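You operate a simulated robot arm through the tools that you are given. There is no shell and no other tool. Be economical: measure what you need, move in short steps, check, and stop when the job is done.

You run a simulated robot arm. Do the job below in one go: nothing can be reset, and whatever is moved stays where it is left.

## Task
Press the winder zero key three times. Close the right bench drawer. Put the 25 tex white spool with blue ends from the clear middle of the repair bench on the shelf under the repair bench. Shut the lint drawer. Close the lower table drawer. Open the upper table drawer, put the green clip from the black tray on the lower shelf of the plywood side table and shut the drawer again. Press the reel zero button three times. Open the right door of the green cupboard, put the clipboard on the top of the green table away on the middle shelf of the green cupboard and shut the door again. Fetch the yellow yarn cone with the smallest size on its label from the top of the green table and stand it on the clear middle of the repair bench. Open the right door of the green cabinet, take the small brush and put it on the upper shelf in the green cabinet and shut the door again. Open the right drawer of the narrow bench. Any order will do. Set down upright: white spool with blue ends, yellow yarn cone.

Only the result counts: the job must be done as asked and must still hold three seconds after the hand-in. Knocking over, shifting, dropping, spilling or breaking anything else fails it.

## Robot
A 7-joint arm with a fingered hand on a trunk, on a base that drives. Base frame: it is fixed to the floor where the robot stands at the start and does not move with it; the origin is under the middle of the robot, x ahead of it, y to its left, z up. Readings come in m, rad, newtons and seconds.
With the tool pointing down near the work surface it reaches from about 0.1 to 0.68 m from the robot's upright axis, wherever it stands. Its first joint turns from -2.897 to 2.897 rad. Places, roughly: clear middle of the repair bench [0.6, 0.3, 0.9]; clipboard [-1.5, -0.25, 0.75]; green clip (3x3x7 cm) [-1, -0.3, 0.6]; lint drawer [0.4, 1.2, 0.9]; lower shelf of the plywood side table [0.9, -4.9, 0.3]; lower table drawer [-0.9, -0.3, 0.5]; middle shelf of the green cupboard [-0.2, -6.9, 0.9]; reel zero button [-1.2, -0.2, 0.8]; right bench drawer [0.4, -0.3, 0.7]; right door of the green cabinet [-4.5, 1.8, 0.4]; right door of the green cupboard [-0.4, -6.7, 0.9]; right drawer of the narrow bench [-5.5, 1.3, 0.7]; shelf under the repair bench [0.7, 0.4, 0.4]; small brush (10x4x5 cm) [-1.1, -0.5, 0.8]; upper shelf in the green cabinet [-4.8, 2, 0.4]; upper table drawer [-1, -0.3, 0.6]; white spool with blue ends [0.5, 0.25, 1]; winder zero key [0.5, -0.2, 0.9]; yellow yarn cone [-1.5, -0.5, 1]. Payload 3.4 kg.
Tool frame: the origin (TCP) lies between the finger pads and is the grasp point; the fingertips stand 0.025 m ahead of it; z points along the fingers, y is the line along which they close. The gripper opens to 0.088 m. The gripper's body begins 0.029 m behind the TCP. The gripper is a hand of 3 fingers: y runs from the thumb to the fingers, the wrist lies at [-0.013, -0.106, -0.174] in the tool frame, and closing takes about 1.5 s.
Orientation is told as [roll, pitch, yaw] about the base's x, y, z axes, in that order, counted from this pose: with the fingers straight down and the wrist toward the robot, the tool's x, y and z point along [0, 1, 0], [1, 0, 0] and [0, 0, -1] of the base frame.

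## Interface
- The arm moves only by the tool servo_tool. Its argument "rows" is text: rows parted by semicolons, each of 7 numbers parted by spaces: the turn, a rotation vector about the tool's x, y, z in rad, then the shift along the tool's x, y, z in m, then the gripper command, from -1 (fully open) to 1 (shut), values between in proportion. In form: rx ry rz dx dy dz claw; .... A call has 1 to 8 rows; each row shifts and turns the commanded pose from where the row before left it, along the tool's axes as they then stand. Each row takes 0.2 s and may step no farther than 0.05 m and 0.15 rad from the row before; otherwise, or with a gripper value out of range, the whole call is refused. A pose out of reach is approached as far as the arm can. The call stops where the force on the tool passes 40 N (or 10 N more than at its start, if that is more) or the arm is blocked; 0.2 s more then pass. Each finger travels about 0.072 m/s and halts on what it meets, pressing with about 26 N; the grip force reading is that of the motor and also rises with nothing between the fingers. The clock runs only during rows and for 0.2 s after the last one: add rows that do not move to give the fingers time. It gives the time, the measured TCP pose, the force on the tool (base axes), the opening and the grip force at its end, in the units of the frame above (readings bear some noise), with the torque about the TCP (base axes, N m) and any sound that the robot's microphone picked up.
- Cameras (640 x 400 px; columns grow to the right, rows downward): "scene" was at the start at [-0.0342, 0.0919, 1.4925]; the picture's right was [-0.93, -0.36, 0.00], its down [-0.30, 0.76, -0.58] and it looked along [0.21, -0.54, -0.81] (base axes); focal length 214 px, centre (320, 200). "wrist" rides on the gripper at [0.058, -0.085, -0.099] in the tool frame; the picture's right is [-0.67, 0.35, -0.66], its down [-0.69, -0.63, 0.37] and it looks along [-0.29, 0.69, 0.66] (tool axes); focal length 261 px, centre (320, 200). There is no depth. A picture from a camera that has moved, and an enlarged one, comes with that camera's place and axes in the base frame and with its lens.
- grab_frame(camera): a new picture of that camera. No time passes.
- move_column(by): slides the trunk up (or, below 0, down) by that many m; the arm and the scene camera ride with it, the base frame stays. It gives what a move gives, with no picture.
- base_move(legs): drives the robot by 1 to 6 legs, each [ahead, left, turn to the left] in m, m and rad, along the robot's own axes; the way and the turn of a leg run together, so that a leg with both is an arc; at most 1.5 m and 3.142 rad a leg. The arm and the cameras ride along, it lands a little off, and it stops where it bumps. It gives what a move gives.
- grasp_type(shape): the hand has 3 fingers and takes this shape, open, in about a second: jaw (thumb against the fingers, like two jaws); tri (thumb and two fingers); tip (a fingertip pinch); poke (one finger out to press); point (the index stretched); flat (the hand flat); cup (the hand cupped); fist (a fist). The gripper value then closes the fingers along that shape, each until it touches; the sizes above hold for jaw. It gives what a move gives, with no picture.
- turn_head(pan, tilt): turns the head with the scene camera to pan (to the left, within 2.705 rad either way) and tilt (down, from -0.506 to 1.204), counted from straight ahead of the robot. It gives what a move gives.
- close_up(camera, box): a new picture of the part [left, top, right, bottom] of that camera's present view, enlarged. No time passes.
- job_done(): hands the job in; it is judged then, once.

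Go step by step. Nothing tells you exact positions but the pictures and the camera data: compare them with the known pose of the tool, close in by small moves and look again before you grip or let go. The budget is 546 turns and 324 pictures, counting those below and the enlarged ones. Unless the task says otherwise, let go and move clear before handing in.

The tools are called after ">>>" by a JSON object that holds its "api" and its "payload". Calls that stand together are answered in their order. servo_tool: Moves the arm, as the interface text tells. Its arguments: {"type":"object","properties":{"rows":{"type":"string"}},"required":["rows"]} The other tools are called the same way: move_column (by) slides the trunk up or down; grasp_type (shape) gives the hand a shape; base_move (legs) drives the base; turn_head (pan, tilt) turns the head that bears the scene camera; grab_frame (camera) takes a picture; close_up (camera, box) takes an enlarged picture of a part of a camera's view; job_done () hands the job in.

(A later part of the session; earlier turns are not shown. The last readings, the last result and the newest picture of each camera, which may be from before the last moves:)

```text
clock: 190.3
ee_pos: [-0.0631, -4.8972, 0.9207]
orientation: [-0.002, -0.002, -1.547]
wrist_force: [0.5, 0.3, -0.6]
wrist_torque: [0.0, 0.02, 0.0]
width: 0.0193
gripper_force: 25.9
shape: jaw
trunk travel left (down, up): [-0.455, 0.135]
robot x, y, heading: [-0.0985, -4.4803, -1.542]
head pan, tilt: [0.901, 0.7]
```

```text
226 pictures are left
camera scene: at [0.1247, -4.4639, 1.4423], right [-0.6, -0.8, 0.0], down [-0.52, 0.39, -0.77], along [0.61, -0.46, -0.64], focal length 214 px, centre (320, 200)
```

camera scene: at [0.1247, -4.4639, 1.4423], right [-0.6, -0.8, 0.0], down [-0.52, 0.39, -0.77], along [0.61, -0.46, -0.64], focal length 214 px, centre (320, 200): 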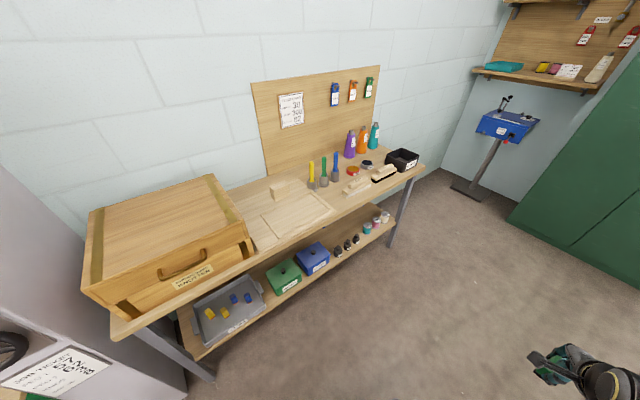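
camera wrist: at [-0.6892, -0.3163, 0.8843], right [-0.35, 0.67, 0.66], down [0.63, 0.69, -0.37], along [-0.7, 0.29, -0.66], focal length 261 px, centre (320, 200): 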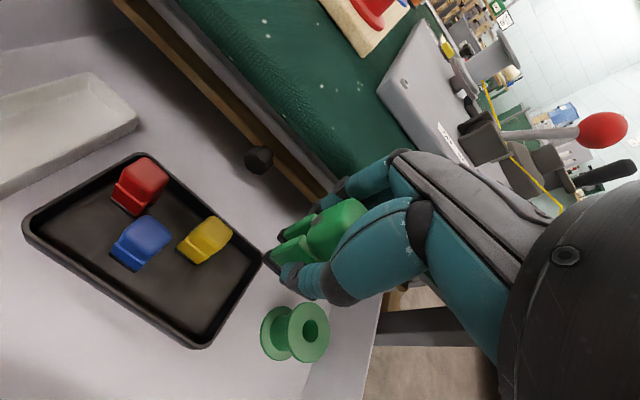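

>>> {"api": "base_move", "payload": {"legs": [[0.15, 0.12, 0], [0, 0, 1.545]]}}

>>> {"api": "turn_head", "payload": {"pan": -0.1, "tilt": 0.9}}

>>> {"api": "grab_frame", "payload": {"camera": "scene"}}

```text
clock: 195.6
ee_pos: [0.4447, -4.6123, 0.9205]
orientation: [-0.001, -0.003, -0.033]
wrist_force: [-0.5, 0.7, -0.9]
wrist_torque: [0.0, 0.0, -0.01]
width: 0.0192
gripper_force: 25.8
shape: jaw
trunk travel left (down, up): [-0.455, 0.135]
robot x, y, heading: [0.0259, -4.6278, -0.031]
head pan, tilt: [0.901, 0.7]
```

```text
clock: 196.8
ee_pos: [0.444, -4.6131, 0.9207]
orientation: [-0.002, -0.002, -0.033]
wrist_force: [0.5, 0.2, -0.8]
wrist_torque: [-0.02, 0.02, 0.02]
width: 0.0194
gripper_force: 26.2
shape: jaw
trunk travel left (down, up): [-0.455, 0.135]
robot x, y, heading: [0.0235, -4.6241, -0.03]
head pan, tilt: [-0.099, 0.901]
```

```text
225 pictures are left
camera scene: at [0.0443, -4.4733, 1.4262], right [-0.13, -0.99, 0.0], down [-0.78, 0.1, -0.62], along [0.62, -0.08, -0.78], focal length 214 px, centre (320, 200)
```

scene: 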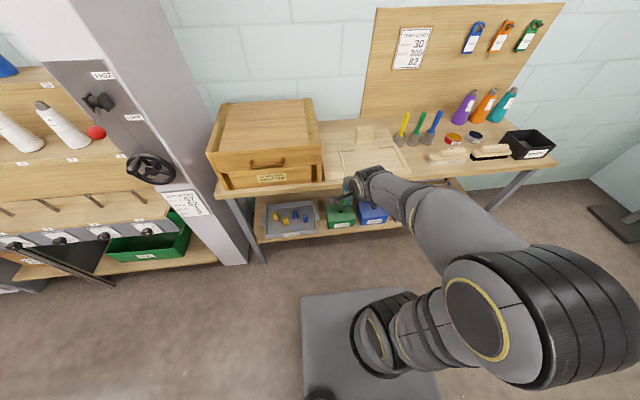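

>>> {"api": "move_column", "payload": {"by": -0.4}}

>>> {"api": "turn_head", "payload": {"pan": -0.2, "tilt": 0.65}}

>>> {"api": "grab_frame", "payload": {"camera": "scene"}}

>>> {"api": "grab_frame", "payload": {"camera": "wrist"}}

```text
clock: 200.7
ee_pos: [0.445, -4.6127, 0.5213]
orientation: [0.0, -0.002, -0.034]
wrist_force: [0.2, 0.4, 0.0]
wrist_torque: [-0.04, -0.02, 0.0]
width: 0.0195
gripper_force: 26.0
shape: jaw
trunk travel left (down, up): [-0.055, 0.535]
robot x, y, heading: [0.0271, -4.6233, -0.026]
head pan, tilt: [-0.099, 0.901]
```

```text
clock: 201.4
ee_pos: [0.4446, -4.6136, 0.5221]
orientation: [-0.003, -0.002, -0.032]
wrist_force: [0.6, 0.1, -1.1]
wrist_torque: [-0.03, 0.01, 0.02]
width: 0.0193
gripper_force: 26.0
shape: jaw
trunk travel left (down, up): [-0.055, 0.535]
robot x, y, heading: [0.0242, -4.6234, -0.032]
head pan, tilt: [-0.201, 0.649]
```

```text
224 pictures are left
camera scene: at [0.0539, -4.4835, 1.0466], right [-0.23, -0.97, 0.0], down [-0.59, 0.14, -0.8], along [0.78, -0.18, -0.61], focal length 214 px, centre (320, 200)
```

scene: 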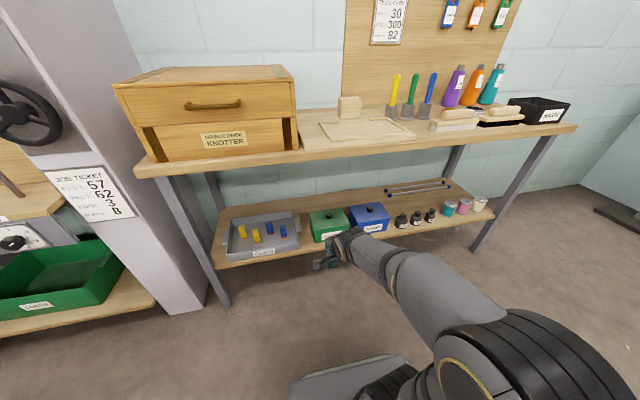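

```text
223 pictures are left
camera wrist: at [0.3614, -4.5535, 0.6219], right [0.32, -0.68, 0.66], down [-0.65, -0.67, -0.37], along [0.69, -0.31, -0.66], focal length 261 px, centre (320, 200)
```

wrist: 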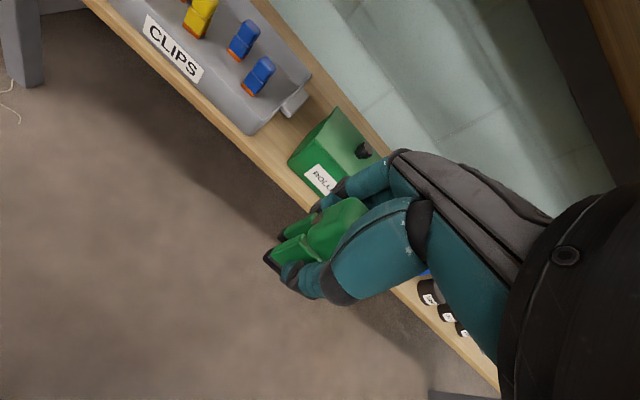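

>>> {"api": "base_move", "payload": {"legs": [[0, -0.65, 0.03]]}}

>>> {"api": "turn_head", "payload": {"pan": 0.2, "tilt": 0.7}}

>>> {"api": "grab_frame", "payload": {"camera": "scene"}}

>>> {"api": "grab_frame", "payload": {"camera": "wrist"}}

```text
clock: 205.1
ee_pos: [0.4305, -5.2716, 0.5217]
orientation: [-0.002, -0.001, -0.013]
wrist_force: [-0.1, -0.2, -0.2]
wrist_torque: [-0.01, -0.02, 0.0]
width: 0.0193
gripper_force: 25.6
shape: jaw
trunk travel left (down, up): [-0.055, 0.535]
robot x, y, heading: [0.0129, -5.288, -0.01]
head pan, tilt: [-0.201, 0.649]
```

```text
clock: 206.0
ee_pos: [0.4307, -5.2717, 0.5211]
orientation: [-0.002, -0.002, -0.014]
wrist_force: [0.5, 0.5, 0.4]
wrist_torque: [0.02, -0.03, 0.0]
width: 0.0194
gripper_force: 26.2
shape: jaw
trunk travel left (down, up): [-0.055, 0.535]
robot x, y, heading: [0.012, -5.2866, -0.008]
head pan, tilt: [0.201, 0.7]
```

```text
222 pictures are left
camera scene: at [0.0363, -5.1153, 1.0423], right [0.19, -0.98, 0.0], down [-0.63, -0.12, -0.77], along [0.75, 0.14, -0.64], focal length 214 px, centre (320, 200)
```

scene: 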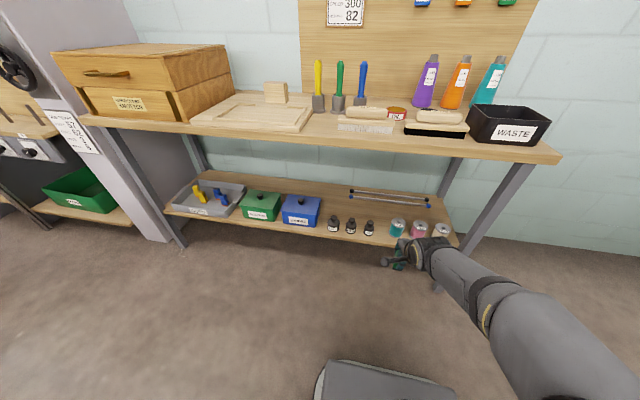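

```text
221 pictures are left
camera wrist: at [0.3464, -5.2136, 0.6219], right [0.34, -0.67, 0.66], down [-0.64, -0.68, -0.37], along [0.69, -0.3, -0.66], focal length 261 px, centre (320, 200)
```

wrist: 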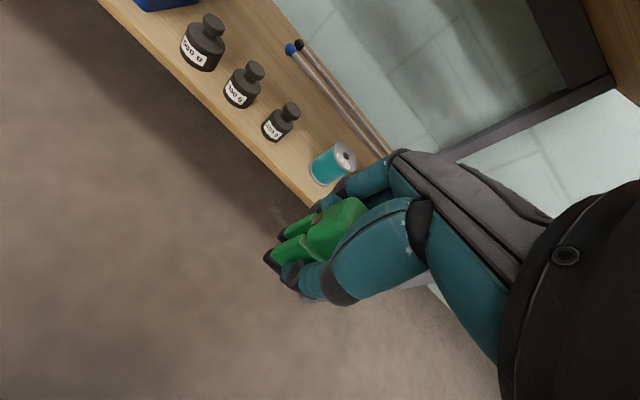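

>>> {"api": "servo_tool", "payload": {"rows": "0 0 0 0 0 0.05 1;0 0 0 0 0 0.05 1"}}

>>> {"api": "base_move", "payload": {"legs": [[0.18, -0.005, 0.01]]}}

>>> {"api": "grab_frame", "payload": {"camera": "wrist"}}

>>> {"api": "grab_frame", "payload": {"camera": "scene"}}

```text
clock: 206.6
ee_pos: [0.4252, -5.269, 0.4307]
orientation: [0.029, 0.016, -0.011]
wrist_force: [0.1, -0.3, -0.3]
wrist_torque: [-0.01, -0.01, 0.01]
width: 0.0193
gripper_force: 26.3
shape: jaw
out of reach, approached as far as the arm can: row 2
trunk travel left (down, up): [-0.055, 0.535]
robot x, y, heading: [0.0145, -5.2948, -0.01]
head pan, tilt: [0.201, 0.7]
```

```text
clock: 208.1
ee_pos: [0.6022, -5.2709, 0.4296]
orientation: [0.028, 0.017, 0.0]
wrist_force: [-0.1, 0.2, -0.5]
wrist_torque: [0.01, -0.01, 0.01]
width: 0.019
gripper_force: 25.7
shape: jaw
trunk travel left (down, up): [-0.055, 0.535]
robot x, y, heading: [0.1859, -5.2981, 0.005]
head pan, tilt: [0.201, 0.7]
```

```text
220 pictures are left
camera wrist: at [0.5196, -5.2168, 0.5347], right [0.36, -0.69, 0.63], down [-0.64, -0.68, -0.37], along [0.68, -0.27, -0.68], focal length 261 px, centre (320, 200)
```

wrist: 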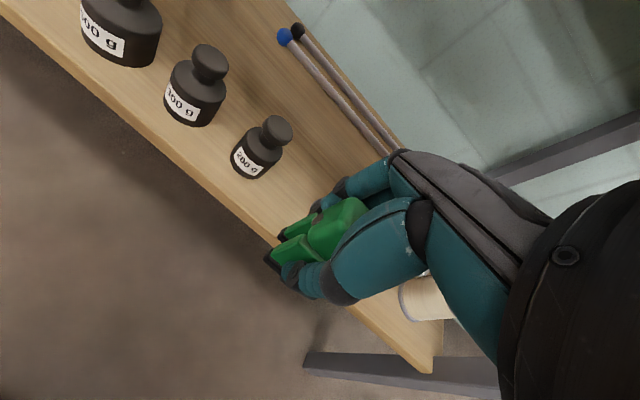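

```text
219 pictures are left
camera scene: at [0.2115, -5.121, 1.0423], right [0.2, -0.98, 0.0], down [-0.63, -0.13, -0.76], along [0.75, 0.15, -0.64], focal length 214 px, centre (320, 200)
```

scene: 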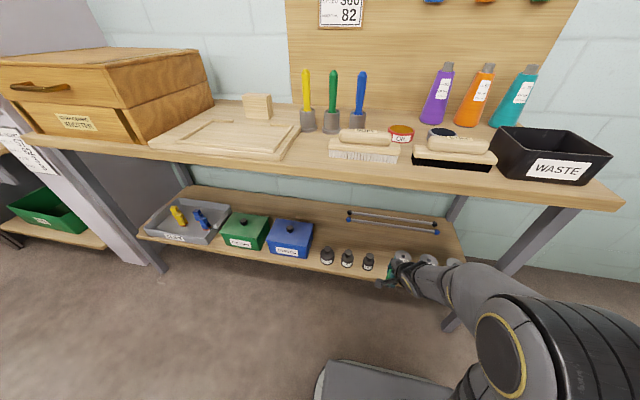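

>>> {"api": "servo_tool", "payload": {"rows": "-0.017 -0.028 0 -0.01 0.03 0 1;0 0 0 0 0.03 0 1"}}

>>> {"api": "move_column", "payload": {"by": -0.04}}

>>> {"api": "servo_tool", "payload": {"rows": "0 0 0 0 0.02 0 1;0 0 0 0 0.018 0 1;0 0 0 0 0 0 1"}}

>>> {"api": "grab_frame", "payload": {"camera": "wrist"}}

>>> {"api": "close_up", "payload": {"camera": "scene", "box": [280, 190, 480, 310]}}

```text
clock: 208.7
ee_pos: [0.6632, -5.2791, 0.4287]
orientation: [0.0, 0.0, 0.002]
wrist_force: [-0.2, 0.1, -0.3]
wrist_torque: [0.02, -0.01, -0.01]
width: 0.019
gripper_force: 25.8
shape: jaw
trunk travel left (down, up): [-0.055, 0.535]
robot x, y, heading: [0.1905, -5.2996, -0.001]
head pan, tilt: [0.201, 0.7]
```

```text
clock: 209.5
ee_pos: [0.6622, -5.2803, 0.3893]
orientation: [0.0, -0.001, 0.0]
wrist_force: [-0.3, -0.4, 0.5]
wrist_torque: [-0.02, -0.02, -0.02]
width: 0.0191
gripper_force: 25.8
shape: jaw
trunk travel left (down, up): [-0.015, 0.575]
robot x, y, heading: [0.1903, -5.2988, 0.0]
head pan, tilt: [0.201, 0.7]
```

```text
clock: 210.3
ee_pos: [0.6995, -5.2791, 0.3876]
orientation: [0.002, 0.001, 0.0]
wrist_force: [0.0, -0.6, -0.5]
wrist_torque: [-0.01, 0.0, -0.02]
width: 0.019
gripper_force: 26.3
shape: jaw
trunk travel left (down, up): [-0.015, 0.575]
robot x, y, heading: [0.1868, -5.2964, -0.002]
head pan, tilt: [0.201, 0.7]
```

```text
218 pictures are left
camera wrist: at [0.6151, -5.2217, 0.4897], right [0.35, -0.67, 0.66], down [-0.63, -0.69, -0.37], along [0.69, -0.29, -0.66], focal length 261 px, centre (320, 200)
```

wrist: 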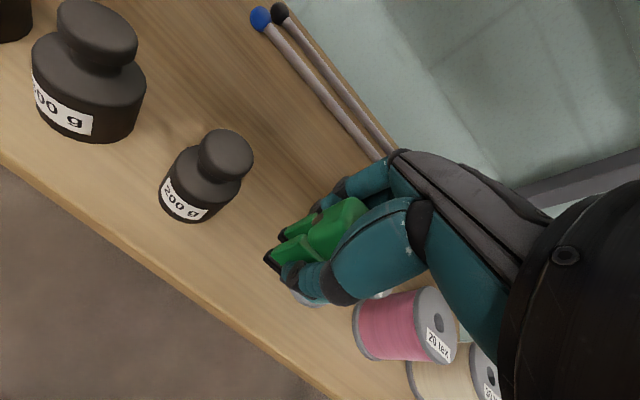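

```text
3.20 times, centred on (380, 250) of scene
camera zoom: at [0.2116, -5.121, 1.0023], right [0.2, -0.98, 0.0], down [-0.63, -0.13, -0.76], along [0.75, 0.15, -0.64], focal length 686 px, centre (128, 40)
```

zoom: 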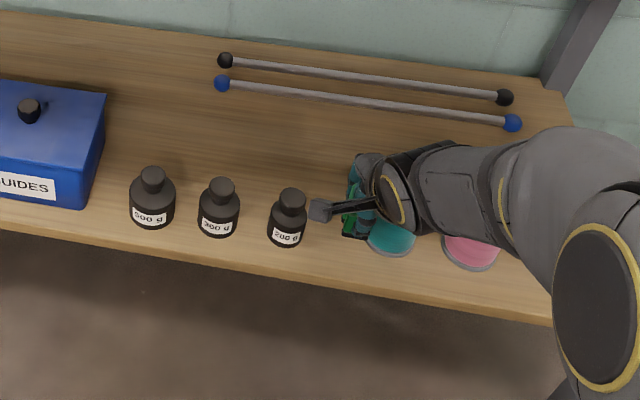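

>>> {"api": "servo_tool", "payload": {"rows": "0 0 0 0.007 -0.002 0.01 1;0 0 0 0 0 0.01 1;0 0 0 0 0 0 1"}}

>>> {"api": "servo_tool", "payload": {"rows": "0 0 0 0 0 0.004 1;0 0 0 0 0 0.004 1;0 0 0 0 0 0 1"}}

>>> {"api": "grab_frame", "payload": {"camera": "wrist"}}

```text
clock: 211.1
ee_pos: [0.6971, -5.2723, 0.3689]
orientation: [0.002, 0.0, -0.001]
wrist_force: [-0.2, 0.9, 0.9]
wrist_torque: [0.01, -0.02, 0.0]
width: 0.0196
gripper_force: 26.3
shape: jaw
trunk travel left (down, up): [-0.015, 0.575]
robot x, y, heading: [0.1918, -5.2968, -0.001]
head pan, tilt: [0.201, 0.7]
```

```text
clock: 211.9
ee_pos: [0.6982, -5.2711, 0.3609]
orientation: [-0.001, -0.001, -0.001]
wrist_force: [0.3, -0.3, -1.0]
wrist_torque: [-0.05, -0.01, -0.02]
width: 0.019
gripper_force: 25.7
shape: jaw
trunk travel left (down, up): [-0.015, 0.575]
robot x, y, heading: [0.1928, -5.2955, -0.001]
head pan, tilt: [0.201, 0.7]
```

```text
216 pictures are left
camera wrist: at [0.6137, -5.2145, 0.4619], right [0.35, -0.67, 0.66], down [-0.63, -0.69, -0.37], along [0.69, -0.29, -0.66], focal length 261 px, centre (320, 200)
```

wrist: 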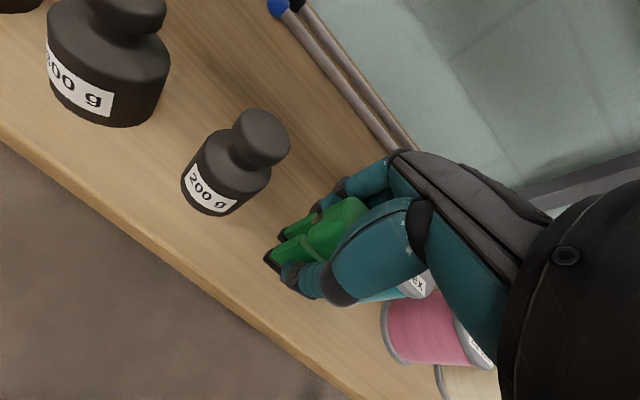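

>>> {"api": "servo_tool", "payload": {"rows": "0 0 0 0 0 0.004 1;0 0 0 0 0 0.004 1;0 0 0 0 0 0 1"}}

>>> {"api": "servo_tool", "payload": {"rows": "0 0 0 0 0 0.003 1;0 0 0 0 0 0.003 1;0 0 0 0 0 0 1"}}

>>> {"api": "close_up", "payload": {"camera": "wrist", "box": [180, 120, 420, 340]}}

```text
clock: 212.7
ee_pos: [0.6965, -5.2722, 0.3528]
orientation: [-0.001, 0.0, 0.0]
wrist_force: [-0.2, 0.2, 0.0]
wrist_torque: [-0.01, 0.0, -0.02]
width: 0.0191
gripper_force: 26.1
shape: jaw
trunk travel left (down, up): [-0.015, 0.575]
robot x, y, heading: [0.1858, -5.2963, 0.002]
head pan, tilt: [0.201, 0.7]
```

```text
clock: 213.5
ee_pos: [0.6988, -5.2729, 0.3456]
orientation: [0.0, -0.001, 0.0]
wrist_force: [-0.3, -0.4, -1.0]
wrist_torque: [0.0, 0.01, 0.01]
width: 0.0192
gripper_force: 26.4
shape: jaw
trunk travel left (down, up): [-0.015, 0.575]
robot x, y, heading: [0.1924, -5.2972, -0.005]
head pan, tilt: [0.201, 0.7]
```

```text
1.82 times, centred on (300, 230) of wrist
camera zoom: at [0.6134, -5.2156, 0.4471], right [0.35, -0.67, 0.66], down [-0.63, -0.69, -0.37], along [0.69, -0.29, -0.66], focal length 474 px, centre (356, 146)
```

zoom: 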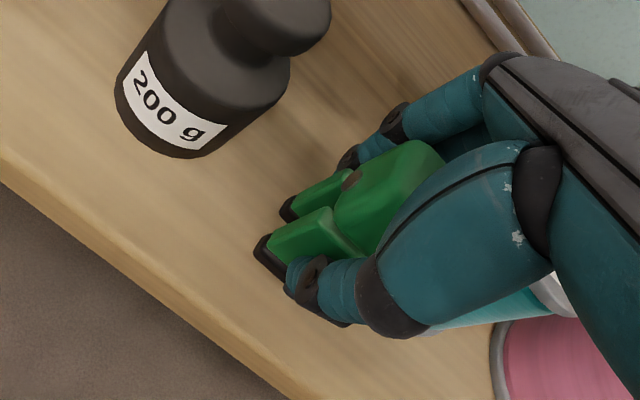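

>>> {"api": "servo_tool", "payload": {"rows": "0 0 0 0 0 0.003 1;0 0 0 0 0 0.003 1;0 0 0 0 0 0 1"}}

>>> {"api": "servo_tool", "payload": {"rows": "0 0 0 0 0 0.003 1;0 0 0 0 0 0.003 1;0 0 0 0 0 0 1"}}

>>> {"api": "servo_tool", "payload": {"rows": "0 0 0 0 0 0.003 1;0 0 0 0 0 0 1"}}

>>> {"api": "close_up", "payload": {"camera": "wrist", "box": [180, 120, 420, 340]}}

```text
clock: 214.3
ee_pos: [0.6986, -5.2717, 0.3399]
orientation: [0.0, 0.001, -0.001]
wrist_force: [-0.5, 1.1, -0.7]
wrist_torque: [0.01, -0.04, 0.01]
width: 0.0192
gripper_force: 26.0
shape: jaw
trunk travel left (down, up): [-0.015, 0.575]
robot x, y, heading: [0.1859, -5.2987, 0.007]
head pan, tilt: [0.201, 0.7]
```

```text
clock: 215.1
ee_pos: [0.6993, -5.2728, 0.3347]
orientation: [-0.001, -0.004, -0.001]
wrist_force: [-1.3, 1.6, 13.0]
wrist_torque: [0.01, -0.01, -0.02]
width: 0.0201
gripper_force: 26.0
shape: jaw
trunk travel left (down, up): [-0.015, 0.575]
robot x, y, heading: [0.1851, -5.2975, -0.0]
head pan, tilt: [0.201, 0.7]
```

```text
clock: 215.7
ee_pos: [0.6979, -5.2735, 0.3344]
orientation: [0.0, -0.007, 0.001]
wrist_force: [-1.1, 1.6, 33.2]
wrist_torque: [0.01, 0.05, -0.03]
width: 0.0216
gripper_force: 26.3
shape: jaw
trunk travel left (down, up): [-0.015, 0.575]
robot x, y, heading: [0.1884, -5.2959, -0.006]
head pan, tilt: [0.201, 0.7]
```

```text
1.82 times, centred on (300, 230) of wrist
camera zoom: at [0.6133, -5.2158, 0.4338], right [0.34, -0.67, 0.66], down [-0.63, -0.69, -0.37], along [0.7, -0.28, -0.66], focal length 474 px, centre (356, 146)
```

zoom: 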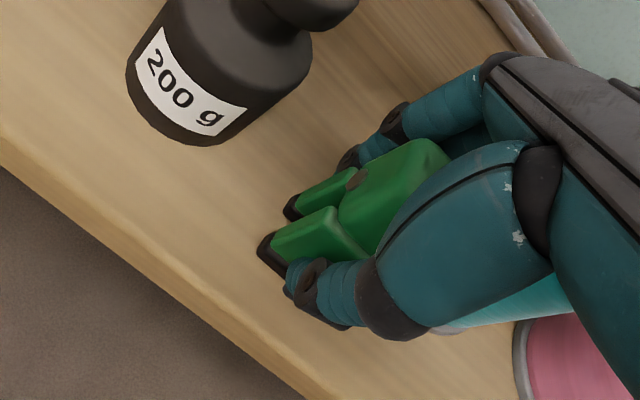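

>>> {"api": "servo_tool", "payload": {"rows": "0 0 0 0 0 -0.004 1;0 0 0 0 0 0 0.4;0 0 0 0 0 0 0.1;0 0 0 0 0 0 -0.2;0 0 0 0 0 0 -0.3;0 0 0 0 0 0 -0.3"}}

>>> {"api": "close_up", "payload": {"camera": "wrist", "box": [180, 120, 420, 340]}}

```text
clock: 217.1
ee_pos: [0.6989, -5.2709, 0.3343]
orientation: [0.0, 0.001, -0.001]
wrist_force: [-0.6, -0.1, 0.4]
wrist_torque: [-0.03, -0.02, 0.0]
width: 0.057
gripper_force: 0.0
shape: jaw
trunk travel left (down, up): [-0.015, 0.575]
robot x, y, heading: [0.1863, -5.297, 0.001]
head pan, tilt: [0.201, 0.7]
```

```text
1.82 times, centred on (300, 230) of wrist
camera zoom: at [0.6135, -5.2151, 0.4362], right [0.35, -0.67, 0.66], down [-0.63, -0.69, -0.37], along [0.69, -0.29, -0.66], focal length 474 px, centre (356, 146)
```

zoom: 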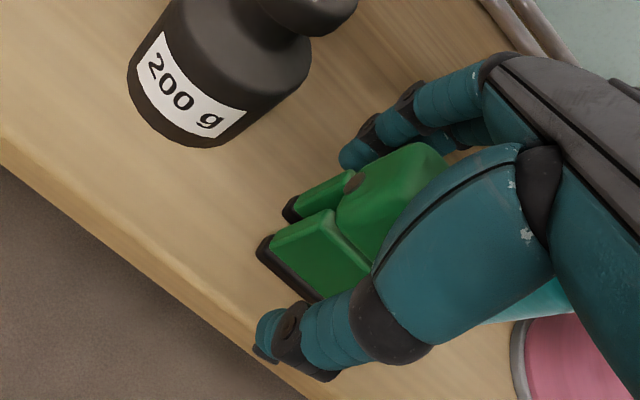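

>>> {"api": "servo_tool", "payload": {"rows": "0 0 0 0 0 -0.03 -0.3;0 0 0 0 0 -0.03 -0.3;0 0 0 0 -0.04 -0.005 -0.3;0 0 0 0 -0.04 0 -0.3;0 0 0 0 -0.04 0 -0.3"}}

>>> {"api": "base_move", "payload": {"legs": [[-0.2, 0, 0]]}}

>>> {"api": "grab_frame", "payload": {"camera": "scene"}}

```text
clock: 218.3
ee_pos: [0.6005, -5.2953, 0.3965]
orientation: [-0.012, 0.006, -0.053]
wrist_force: [0.1, 3.5, 0.5]
wrist_torque: [-0.22, 0.03, -0.07]
width: 0.0567
gripper_force: 0.1
shape: jaw
out of reach, approached as far as the arm can: row 5
trunk travel left (down, up): [-0.015, 0.575]
robot x, y, heading: [0.191, -5.2991, 0.004]
head pan, tilt: [0.201, 0.7]
```

```text
clock: 219.9
ee_pos: [0.3983, -5.2773, 0.3958]
orientation: [-0.013, 0.007, -0.003]
wrist_force: [-1.1, 0.0, -0.5]
wrist_torque: [0.01, -0.05, -0.02]
width: 0.0568
gripper_force: 0.0
shape: jaw
trunk travel left (down, up): [-0.015, 0.575]
robot x, y, heading: [-0.0123, -5.2956, -0.0]
head pan, tilt: [0.201, 0.7]
```

```text
212 pictures are left
camera scene: at [0.0085, -5.1207, 1.0023], right [0.2, -0.98, 0.0], down [-0.63, -0.13, -0.76], along [0.75, 0.15, -0.64], focal length 214 px, centre (320, 200)
```

scene: 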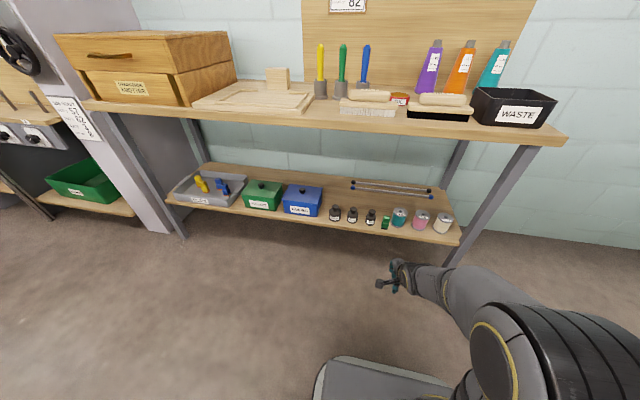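

>>> {"api": "close_up", "payload": {"camera": "scene", "box": [280, 150, 480, 270]}}

```text
3.20 times, centred on (380, 210) of scene
camera zoom: at [0.0085, -5.1207, 1.0023], right [0.2, -0.98, 0.0], down [-0.63, -0.13, -0.76], along [0.75, 0.15, -0.64], focal length 686 px, centre (128, 168)
```

zoom: 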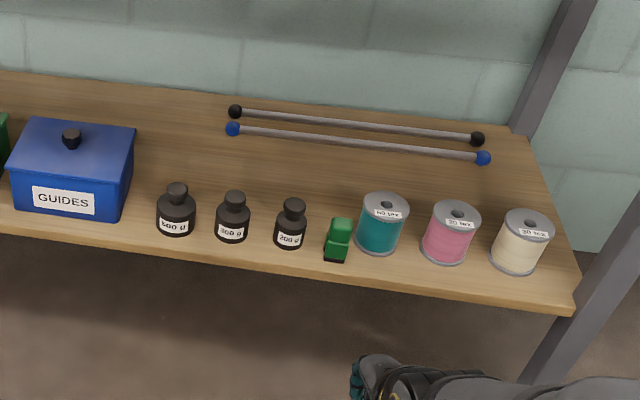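

Clip is delivered. While I'm here, I'll go to the green cupboard and open its right door before bringing the clipboard.

>>> {"api": "move_column", "payload": {"by": 0.4}}

>>> {"api": "base_move", "payload": {"legs": [[0, 0, -1.571]]}}

>>> {"api": "turn_head", "payload": {"pan": 0, "tilt": 0.5}}

>>> {"api": "grab_frame", "payload": {"camera": "scene"}}

```text
clock: 223.7
ee_pos: [0.3972, -5.2761, 0.7978]
orientation: [-0.014, 0.006, -0.001]
wrist_force: [0.1, 0.3, 0.0]
wrist_torque: [0.0, 0.01, 0.01]
width: 0.0569
gripper_force: 0.1
shape: jaw
trunk travel left (down, up): [-0.415, 0.175]
robot x, y, heading: [-0.0167, -5.2962, 0.001]
head pan, tilt: [0.201, 0.7]
```

```text
clock: 227.9
ee_pos: [0.0074, -5.7095, 0.7964]
orientation: [-0.014, 0.006, -1.57]
wrist_force: [0.2, 0.0, -0.6]
wrist_torque: [-0.02, 0.0, 0.02]
width: 0.057
gripper_force: 0.0
shape: jaw
trunk travel left (down, up): [-0.415, 0.175]
robot x, y, heading: [-0.0139, -5.2939, -1.571]
head pan, tilt: [0.201, 0.7]
```

```text
clock: 228.7
ee_pos: [0.007, -5.7097, 0.7981]
orientation: [-0.015, 0.006, -1.567]
wrist_force: [-0.1, -0.3, -0.8]
wrist_torque: [0.0, -0.03, 0.02]
width: 0.0568
gripper_force: 0.0
shape: jaw
trunk travel left (down, up): [-0.415, 0.175]
robot x, y, heading: [-0.0146, -5.2991, -1.572]
head pan, tilt: [0.0, 0.499]
```

```text
210 pictures are left
camera scene: at [0.1431, -5.3263, 1.42], right [-1.0, 0.0, 0.0], down [0.0, 0.48, -0.88], along [0.0, -0.88, -0.48], focal length 214 px, centre (320, 200)
```

scene: 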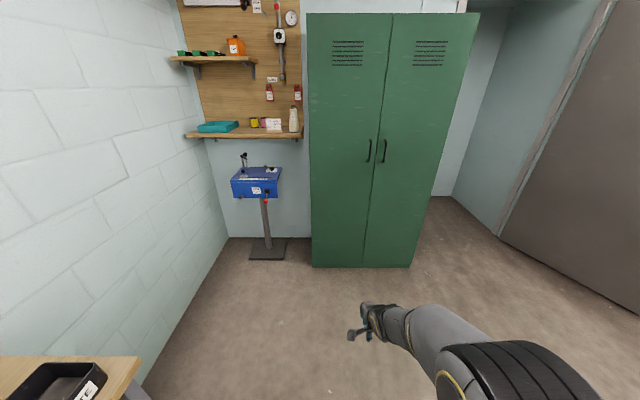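

>>> {"api": "servo_tool", "payload": {"rows": "0 0 0 0 0.045 0 -1;0 0 0 0 0.045 -0.02 -1;0 0 0 0 0.045 -0.04 -1;0 0 -0.15 0 0 -0.04 -1;0 0 -0.15 0 0 -0.04 -1;0 0 -0.15 0 0 -0.04 -1;0 0 -0.15 0 0 -0.04 -1;0 0 -0.15 0 0 -0.03 -1"}}

>>> {"api": "servo_tool", "payload": {"rows": "0 0 -0.15 0 0 0 -1;0 0 -0.15 0 0 0 -1;0 0 -0.15 0 0 0 -1;0 0 -0.15 0 0 0 -1;0 0 -0.15 0 0 0 -1;0 0 -0.07 0 0 0 -1;0 -0.15 0 0 0 0 -1;0 -0.15 0 0 0 0 -1"}}

>>> {"api": "servo_tool", "payload": {"rows": "0 -0.15 0 0 0 0 -1;0 -0.15 0 0 0 0 -1;0 -0.15 0 0 0 0 -1;0 -0.15 0 0 0 0 -1;0 -0.15 0 0 0 0 -1;0 -0.15 0 0 0 0 -1"}}

```text
refused: row 3 steps farther than a row can; nothing moved
```

```text
clock: 230.5
ee_pos: [0.0072, -5.7096, 0.7985]
orientation: [-0.309, 0.016, -0.749]
wrist_force: [0.2, 0.6, -0.2]
wrist_torque: [-0.02, 0.0, -0.01]
width: 0.0876
gripper_force: 0.0
shape: jaw
trunk travel left (down, up): [-0.415, 0.175]
robot x, y, heading: [-0.0164, -5.2967, -1.569]
head pan, tilt: [0.0, 0.499]
```

```text
clock: 231.9
ee_pos: [0.0126, -5.7597, 0.7951]
orientation: [-1.208, 0.016, -0.752]
wrist_force: [0.2, -0.8, -0.4]
wrist_torque: [0.0, -0.01, -0.01]
width: 0.088
gripper_force: 0.0
shape: jaw
out of reach, approached as far as the arm can: row 2, 3, 4, 5
trunk travel left (down, up): [-0.415, 0.175]
robot x, y, heading: [-0.0166, -5.3005, -1.569]
head pan, tilt: [0.0, 0.499]
```

>>> {"api": "servo_tool", "payload": {"rows": "-0.14 0 -0.053 0 0 0.02 -1;-0.14 0 -0.053 0 0 0.02 -1;-0.14 0 -0.053 0 0 0.02 -1;-0.14 0 -0.053 0 0 0.02 -1;-0.14 0 -0.053 0 0 0.02 -1"}}

>>> {"api": "grab_frame", "payload": {"camera": "scene"}}

```text
clock: 233.1
ee_pos: [-0.0274, -5.84, 0.7599]
orientation: [-1.195, 0.008, -0.003]
wrist_force: [0.5, -0.1, 0.3]
wrist_torque: [-0.03, 0.03, 0.0]
width: 0.088
gripper_force: 0.0
shape: jaw
trunk travel left (down, up): [-0.415, 0.175]
robot x, y, heading: [-0.0164, -5.2958, -1.569]
head pan, tilt: [0.0, 0.499]
```

```text
209 pictures are left
camera scene: at [0.1433, -5.3265, 1.42], right [-1.0, 0.0, 0.0], down [0.0, 0.48, -0.88], along [0.0, -0.88, -0.48], focal length 214 px, centre (320, 200)
```

scene: 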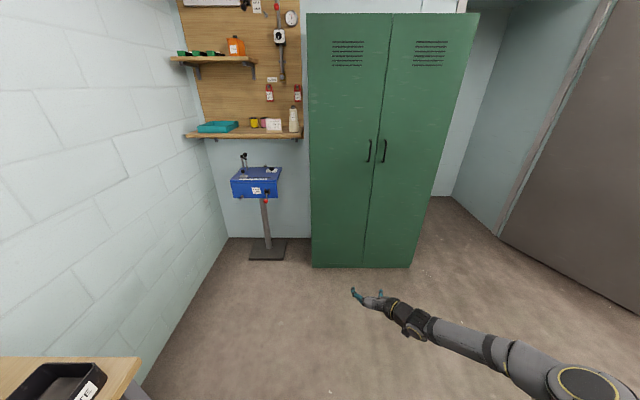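

>>> {"api": "move_column", "payload": {"by": 0.17}}

>>> {"api": "base_move", "payload": {"legs": [[0.66, -0.23, 0]]}}

>>> {"api": "servo_tool", "payload": {"rows": "0 0 0 -0.045 0 -0.017 -1;0 0 0 -0.045 0 -0.017 -1;0 0 0 -0.02 0 -0.007 -1"}}

>>> {"api": "turn_head", "payload": {"pan": -0.3, "tilt": 0.5}}

>>> {"api": "grab_frame", "payload": {"camera": "scene"}}

>>> {"api": "grab_frame", "payload": {"camera": "wrist"}}

```text
clock: 235.0
ee_pos: [-0.0277, -5.8405, 0.9294]
orientation: [-1.198, 0.007, 0.0]
wrist_force: [0.4, -0.2, -0.7]
wrist_torque: [0.0, 0.0, 0.0]
width: 0.0879
gripper_force: 0.1
shape: jaw
trunk travel left (down, up): [-0.585, 0.005]
robot x, y, heading: [-0.0143, -5.2967, -1.573]
head pan, tilt: [0.0, 0.499]
```

```text
clock: 238.7
ee_pos: [-0.276, -6.4745, 0.9293]
orientation: [-1.197, 0.009, -0.014]
wrist_force: [0.3, 0.1, -0.3]
wrist_torque: [-0.03, 0.01, 0.02]
width: 0.0878
gripper_force: 0.0
shape: jaw
trunk travel left (down, up): [-0.585, 0.005]
robot x, y, heading: [-0.2531, -5.9291, -1.586]
head pan, tilt: [0.0, 0.499]
```

```text
clock: 239.5
ee_pos: [-0.2749, -6.4745, 1.0485]
orientation: [-1.196, 0.008, -0.014]
wrist_force: [0.1, 0.3, -0.1]
wrist_torque: [-0.01, -0.01, -0.03]
width: 0.0875
gripper_force: 0.1
shape: jaw
trunk travel left (down, up): [-0.585, 0.005]
robot x, y, heading: [-0.2561, -5.9317, -1.585]
head pan, tilt: [0.0, 0.499]
```

```text
clock: 240.3
ee_pos: [-0.2748, -6.4728, 1.0494]
orientation: [-1.196, 0.008, -0.016]
wrist_force: [-0.7, 0.2, 0.1]
wrist_torque: [-0.01, 0.0, 0.05]
width: 0.0878
gripper_force: 0.0
shape: jaw
trunk travel left (down, up): [-0.585, 0.005]
robot x, y, heading: [-0.2577, -5.9297, -1.585]
head pan, tilt: [-0.3, 0.499]
```

```text
208 pictures are left
camera scene: at [-0.1262, -5.9583, 1.59], right [-0.95, 0.31, 0.0], down [0.15, 0.46, -0.88], along [-0.27, -0.84, -0.48], focal length 214 px, centre (320, 200)
```

scene: 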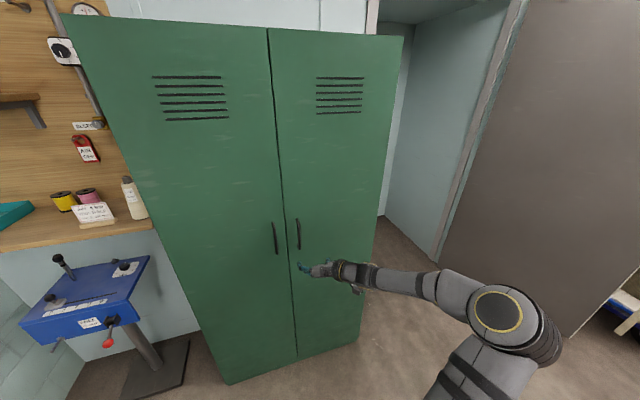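

```text
207 pictures are left
camera wrist: at [-0.3586, -6.3603, 1.0323], right [0.36, 0.36, 0.86], down [-0.63, -0.58, 0.51], along [0.68, -0.73, 0.02], focal length 261 px, centre (320, 200)
```

wrist: 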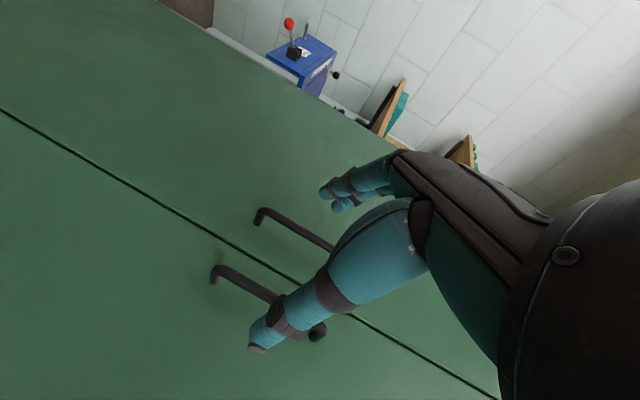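

>>> {"api": "servo_tool", "payload": {"rows": "0 0 0 -0.0146 0.01 0.0372 -0.36;0 0 0 -0.0146 0.002 0.0372 -0.36;0 0 0 -0.0146 0 0.0372 -0.36;0 0 0 -0.0073 0 0.0186 -0.36"}}

>>> {"api": "grab_frame", "payload": {"camera": "wrist"}}

>>> {"api": "close_up", "payload": {"camera": "scene", "box": [240, 180, 400, 300]}}

```text
clock: 241.3
ee_pos: [-0.2652, -6.6169, 1.0464]
orientation: [-1.198, 0.008, -0.015]
wrist_force: [-0.5, -0.5, -0.4]
wrist_torque: [-0.01, 0.02, -0.02]
width: 0.0602
gripper_force: 0.1
shape: jaw
trunk travel left (down, up): [-0.585, 0.005]
robot x, y, heading: [-0.2594, -5.9287, -1.582]
head pan, tilt: [-0.3, 0.499]
```

```text
206 pictures are left
camera wrist: at [-0.3486, -6.5029, 1.0312], right [0.36, 0.36, 0.86], down [-0.63, -0.58, 0.51], along [0.68, -0.73, 0.02], focal length 261 px, centre (320, 200)
```

wrist: 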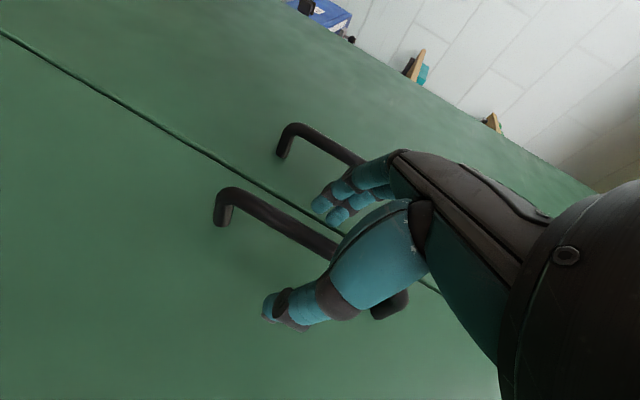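

```text
3.33 times, centred on (320, 240) of scene
camera zoom: at [-0.1262, -5.9586, 1.59], right [-0.95, 0.31, 0.0], down [0.15, 0.46, -0.88], along [-0.27, -0.84, -0.48], focal length 715 px, centre (320, 67)
```

zoom: 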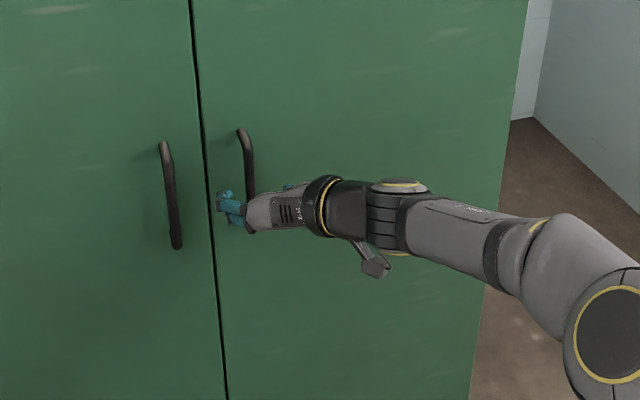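

>>> {"api": "servo_tool", "payload": {"rows": "0 0 0 -0.0073 0 0.0186 -0.36;0 0 0 0 0 0 0.3;0 0 0 0 0 0 1;0 0 0 0 0 0 1;0 0 0 0 0 0 1;0 0 0 0 0 0 1"}}

>>> {"api": "grab_frame", "payload": {"camera": "wrist"}}

```text
clock: 242.7
ee_pos: [-0.2661, -6.6363, 1.0457]
orientation: [-1.198, 0.007, -0.015]
wrist_force: [0.4, -0.9, -1.1]
wrist_torque: [0.01, 0.01, -0.01]
width: 0.0001
gripper_force: 26.0
shape: jaw
trunk travel left (down, up): [-0.585, 0.005]
robot x, y, heading: [-0.2576, -5.9308, -1.584]
head pan, tilt: [-0.3, 0.499]
```

```text
204 pictures are left
camera wrist: at [-0.3494, -6.5234, 1.0304], right [0.36, 0.36, 0.86], down [-0.63, -0.58, 0.51], along [0.68, -0.73, 0.02], focal length 261 px, centre (320, 200)
```

wrist: 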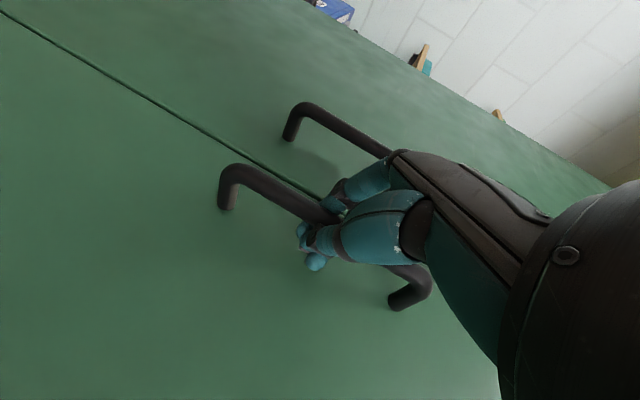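

>>> {"api": "base_move", "payload": {"legs": [[-0.1, -0.01, 0]]}}

>>> {"api": "grab_frame", "payload": {"camera": "scene"}}

```text
clock: 243.9
ee_pos: [-0.2837, -6.5384, 1.0458]
orientation: [-1.196, 0.006, -0.021]
wrist_force: [-26.3, -9.5, 0.2]
wrist_torque: [0.01, 0.05, 0.0]
width: 0.0
gripper_force: 25.9
shape: jaw
trunk travel left (down, up): [-0.585, 0.005]
robot x, y, heading: [-0.2666, -5.8314, -1.585]
head pan, tilt: [-0.3, 0.499]
```

```text
203 pictures are left
camera scene: at [-0.1408, -5.8605, 1.5905], right [-0.95, 0.31, 0.0], down [0.15, 0.46, -0.88], along [-0.27, -0.83, -0.48], focal length 214 px, centre (320, 200)
```

scene: 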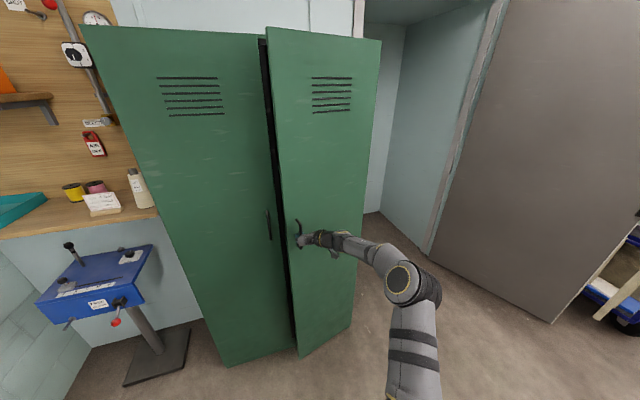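

>>> {"api": "base_move", "payload": {"legs": [[-0.1, -0.06, 0]]}}

>>> {"api": "grab_frame", "payload": {"camera": "scene"}}

```text
clock: 245.1
ee_pos: [-0.3407, -6.4379, 1.0464]
orientation: [-1.198, 0.01, -0.025]
wrist_force: [-15.6, -12.5, 1.3]
wrist_torque: [-0.01, 0.02, 0.01]
width: 0.0003
gripper_force: 25.6
shape: jaw
trunk travel left (down, up): [-0.585, 0.005]
robot x, y, heading: [-0.3236, -5.7319, -1.584]
head pan, tilt: [-0.3, 0.499]
```

```text
202 pictures are left
camera scene: at [-0.1969, -5.7594, 1.5903], right [-0.95, 0.31, 0.0], down [0.15, 0.46, -0.88], along [-0.27, -0.83, -0.48], focal length 214 px, centre (320, 200)
```

scene: 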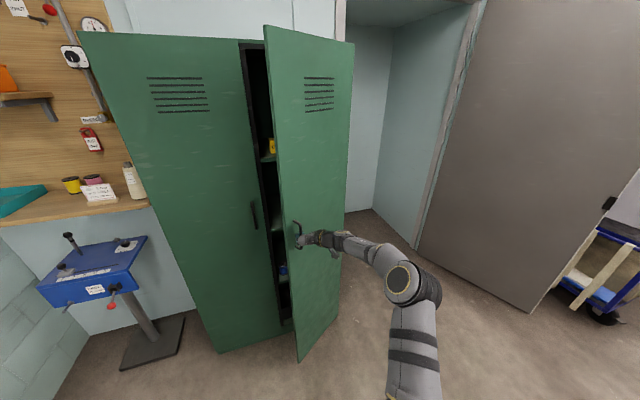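

>>> {"api": "base_move", "payload": {"legs": [[-0.085, -0.07, 0]]}}

>>> {"api": "grab_frame", "payload": {"camera": "scene"}}

>>> {"api": "grab_frame", "payload": {"camera": "wrist"}}

```text
clock: 246.3
ee_pos: [-0.4088, -6.369, 1.0455]
orientation: [-1.201, 0.021, -0.05]
wrist_force: [-9.1, -11.2, -2.4]
wrist_torque: [-0.01, 0.09, -0.04]
width: 0.0
gripper_force: 26.2
shape: jaw
trunk travel left (down, up): [-0.585, 0.005]
robot x, y, heading: [-0.3811, -5.6591, -1.586]
head pan, tilt: [-0.3, 0.499]
stopped in leg 1: the force on the tool passed its limit at 44 N (the readings are from after the stop); the commanded pose is now the measured one
```

```text
201 pictures are left
camera scene: at [-0.2525, -5.6888, 1.59], right [-0.95, 0.31, 0.0], down [0.15, 0.46, -0.88], along [-0.27, -0.83, -0.48], focal length 214 px, centre (320, 200)
```

scene: 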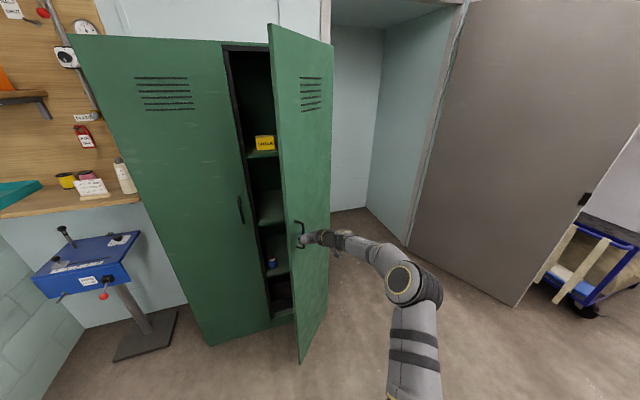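

```text
200 pictures are left
camera wrist: at [-0.4886, -6.2523, 1.0309], right [0.38, 0.35, 0.85], down [-0.65, -0.56, 0.52], along [0.66, -0.75, 0.01], focal length 261 px, centre (320, 200)
```

wrist: 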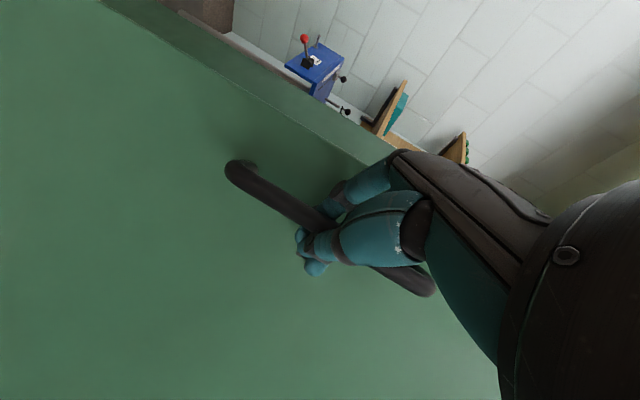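

>>> {"api": "servo_tool", "payload": {"rows": "0 0 0 0 0 0 0.3;0 0 0 0 0 0 -0.2;0 0 0 0 0 0 -0.5;0 0 0 0 0 0 -0.5;0 0 0 0 0 0 -0.5"}}

>>> {"api": "servo_tool", "payload": {"rows": "0 0 0 0 0 -0.02 -0.5;0 0 0 0.012 0 -0.03 -0.5;0 0 0 0.012 0 -0.03 -0.5;0 0 0 0.012 0 -0.03 -0.5"}}

>>> {"api": "grab_frame", "payload": {"camera": "wrist"}}

```text
clock: 247.5
ee_pos: [-0.4057, -6.3667, 1.0469]
orientation: [-1.201, 0.019, -0.044]
wrist_force: [-0.5, 0.0, -0.8]
wrist_torque: [0.0, 0.02, 0.01]
width: 0.0658
gripper_force: 0.0
shape: jaw
trunk travel left (down, up): [-0.585, 0.005]
robot x, y, heading: [-0.3791, -5.6557, -1.585]
head pan, tilt: [-0.3, 0.499]
```

```text
clock: 248.5
ee_pos: [-0.4023, -6.2517, 1.0541]
orientation: [-1.203, 0.019, -0.043]
wrist_force: [-0.2, 0.3, -0.1]
wrist_torque: [0.02, 0.01, -0.01]
width: 0.0657
gripper_force: 0.1
shape: jaw
trunk travel left (down, up): [-0.585, 0.005]
robot x, y, heading: [-0.3778, -5.6595, -1.591]
head pan, tilt: [-0.3, 0.499]
```

```text
199 pictures are left
camera wrist: at [-0.4823, -6.1359, 1.038], right [0.38, 0.35, 0.85], down [-0.64, -0.56, 0.52], along [0.66, -0.75, 0.01], focal length 261 px, centre (320, 200)
```

wrist: 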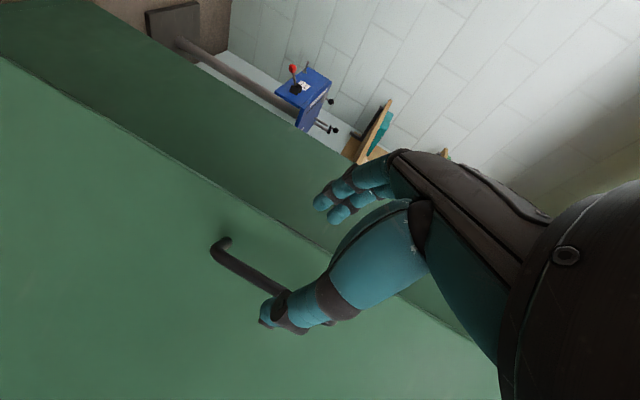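

>>> {"api": "base_move", "payload": {"legs": [[0, 0.22, 0], [0.17, 0, 0]]}}

>>> {"api": "servo_tool", "payload": {"rows": "0 0 0 0 0 0 1;0 0 0 0 0 0 1;0 0 0 0 0 0 1;0 0 0 0 0 0 1"}}

>>> {"api": "grab_frame", "payload": {"camera": "scene"}}

```text
clock: 251.2
ee_pos: [-0.1854, -6.4219, 1.0523]
orientation: [-1.202, 0.02, -0.05]
wrist_force: [0.5, 0.4, 0.2]
wrist_torque: [0.01, -0.01, 0.03]
width: 0.0661
gripper_force: 0.0
shape: jaw
trunk travel left (down, up): [-0.585, 0.005]
robot x, y, heading: [-0.1649, -5.8306, -1.594]
head pan, tilt: [-0.3, 0.499]
```

```text
clock: 252.2
ee_pos: [-0.186, -6.4215, 1.0528]
orientation: [-1.201, 0.02, -0.049]
wrist_force: [-0.2, 0.3, 0.4]
wrist_torque: [0.0, 0.02, 0.02]
width: 0.0004
gripper_force: 25.8
shape: jaw
trunk travel left (down, up): [-0.585, 0.005]
robot x, y, heading: [-0.1616, -5.8261, -1.593]
head pan, tilt: [-0.3, 0.499]
```

```text
198 pictures are left
camera scene: at [-0.0323, -5.8552, 1.59], right [-0.95, 0.31, 0.0], down [0.15, 0.45, -0.88], along [-0.28, -0.83, -0.48], focal length 214 px, centre (320, 200)
```

scene: 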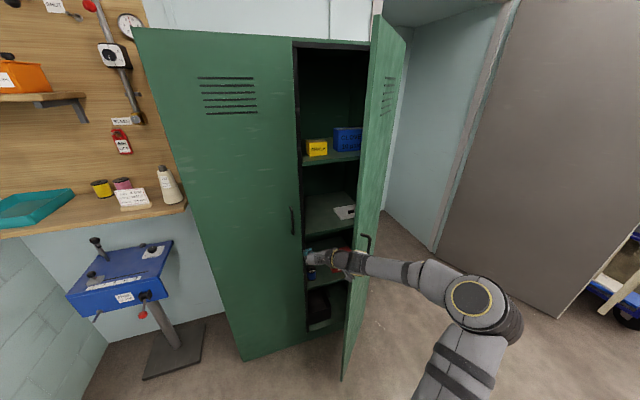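

>>> {"api": "base_move", "payload": {"legs": [[0, -0.2, 0]]}}

>>> {"api": "base_move", "payload": {"legs": [[0, -0.2, 0]]}}

>>> {"api": "grab_frame", "payload": {"camera": "scene"}}

```text
clock: 253.6
ee_pos: [-0.3118, -6.4129, 1.0536]
orientation: [-1.2, 0.009, -0.011]
wrist_force: [6.8, 6.7, 6.6]
wrist_torque: [0.06, 0.22, -0.58]
width: 0.0
gripper_force: 25.9
shape: jaw
trunk travel left (down, up): [-0.585, 0.005]
robot x, y, heading: [-0.3034, -5.8252, -1.593]
head pan, tilt: [-0.3, 0.499]
stopped in leg 1: the force on the tool passed its limit at 73 N (the readings are from after the stop); the commanded pose is now the measured one
```

```text
clock: 254.4
ee_pos: [-0.3134, -6.4081, 1.0531]
orientation: [-1.201, 0.002, 0.012]
wrist_force: [8.1, 8.7, 5.5]
wrist_torque: [-0.08, 0.05, -0.63]
width: 0.0
gripper_force: 25.8
shape: jaw
trunk travel left (down, up): [-0.585, 0.005]
robot x, y, heading: [-0.3178, -5.8211, -1.585]
head pan, tilt: [-0.3, 0.499]
stopped in leg 1: the force on the tool passed its limit at 52 N (the readings are from after the stop); the commanded pose is now the measured one
```

```text
197 pictures are left
camera scene: at [-0.187, -5.8487, 1.59], right [-0.95, 0.31, 0.0], down [0.15, 0.45, -0.88], along [-0.27, -0.84, -0.48], focal length 214 px, centre (320, 200)
```

scene: 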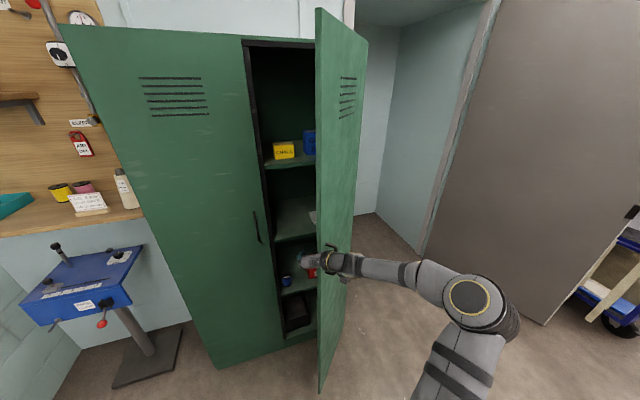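

>>> {"api": "base_move", "payload": {"legs": [[0, 0.12, 0]]}}

>>> {"api": "move_column", "payload": {"by": -0.25}}

>>> {"api": "base_move", "payload": {"legs": [[0, -0.22, 0]]}}

>>> {"api": "grab_frame", "payload": {"camera": "scene"}}

```text
clock: 255.6
ee_pos: [-0.1962, -6.4121, 1.0517]
orientation: [-1.196, 0.001, 0.004]
wrist_force: [-0.3, -0.7, -0.4]
wrist_torque: [-0.01, 0.0, 0.02]
width: 0.0
gripper_force: 25.8
shape: jaw
trunk travel left (down, up): [-0.585, 0.005]
robot x, y, heading: [-0.1997, -5.8276, -1.59]
head pan, tilt: [-0.3, 0.499]
```

```text
clock: 258.2
ee_pos: [-0.1982, -6.4119, 0.8017]
orientation: [-1.198, 0.003, 0.005]
wrist_force: [-0.2, 0.4, 0.6]
wrist_torque: [0.03, -0.02, 0.01]
width: 0.0
gripper_force: 26.0
shape: jaw
trunk travel left (down, up): [-0.335, 0.255]
robot x, y, heading: [-0.1991, -5.8238, -1.588]
head pan, tilt: [-0.3, 0.499]
```

```text
clock: 259.5
ee_pos: [-0.314, -6.4071, 0.8012]
orientation: [-1.195, -0.005, 0.031]
wrist_force: [0.7, 1.2, 0.4]
wrist_torque: [-0.04, 0.0, -0.16]
width: 0.0
gripper_force: 26.0
shape: jaw
trunk travel left (down, up): [-0.335, 0.255]
robot x, y, heading: [-0.326, -5.8211, -1.579]
head pan, tilt: [-0.3, 0.499]
stopped in leg 1: the force on the tool passed its limit at 53 N (the readings are from after the stop); the commanded pose is now the measured one
```

```text
196 pictures are left
camera scene: at [-0.1963, -5.8506, 1.34], right [-0.95, 0.31, 0.0], down [0.15, 0.46, -0.88], along [-0.27, -0.83, -0.48], focal length 214 px, centre (320, 200)
```

scene: 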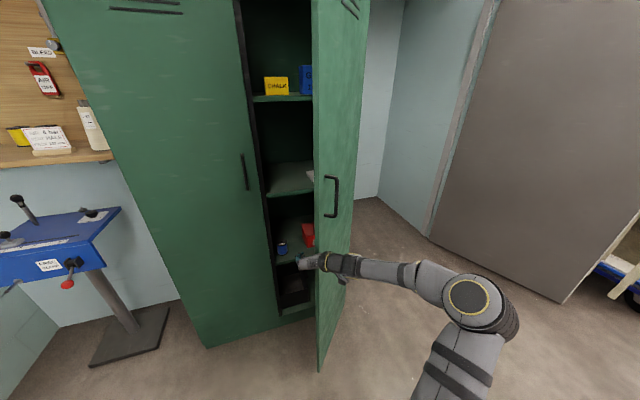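

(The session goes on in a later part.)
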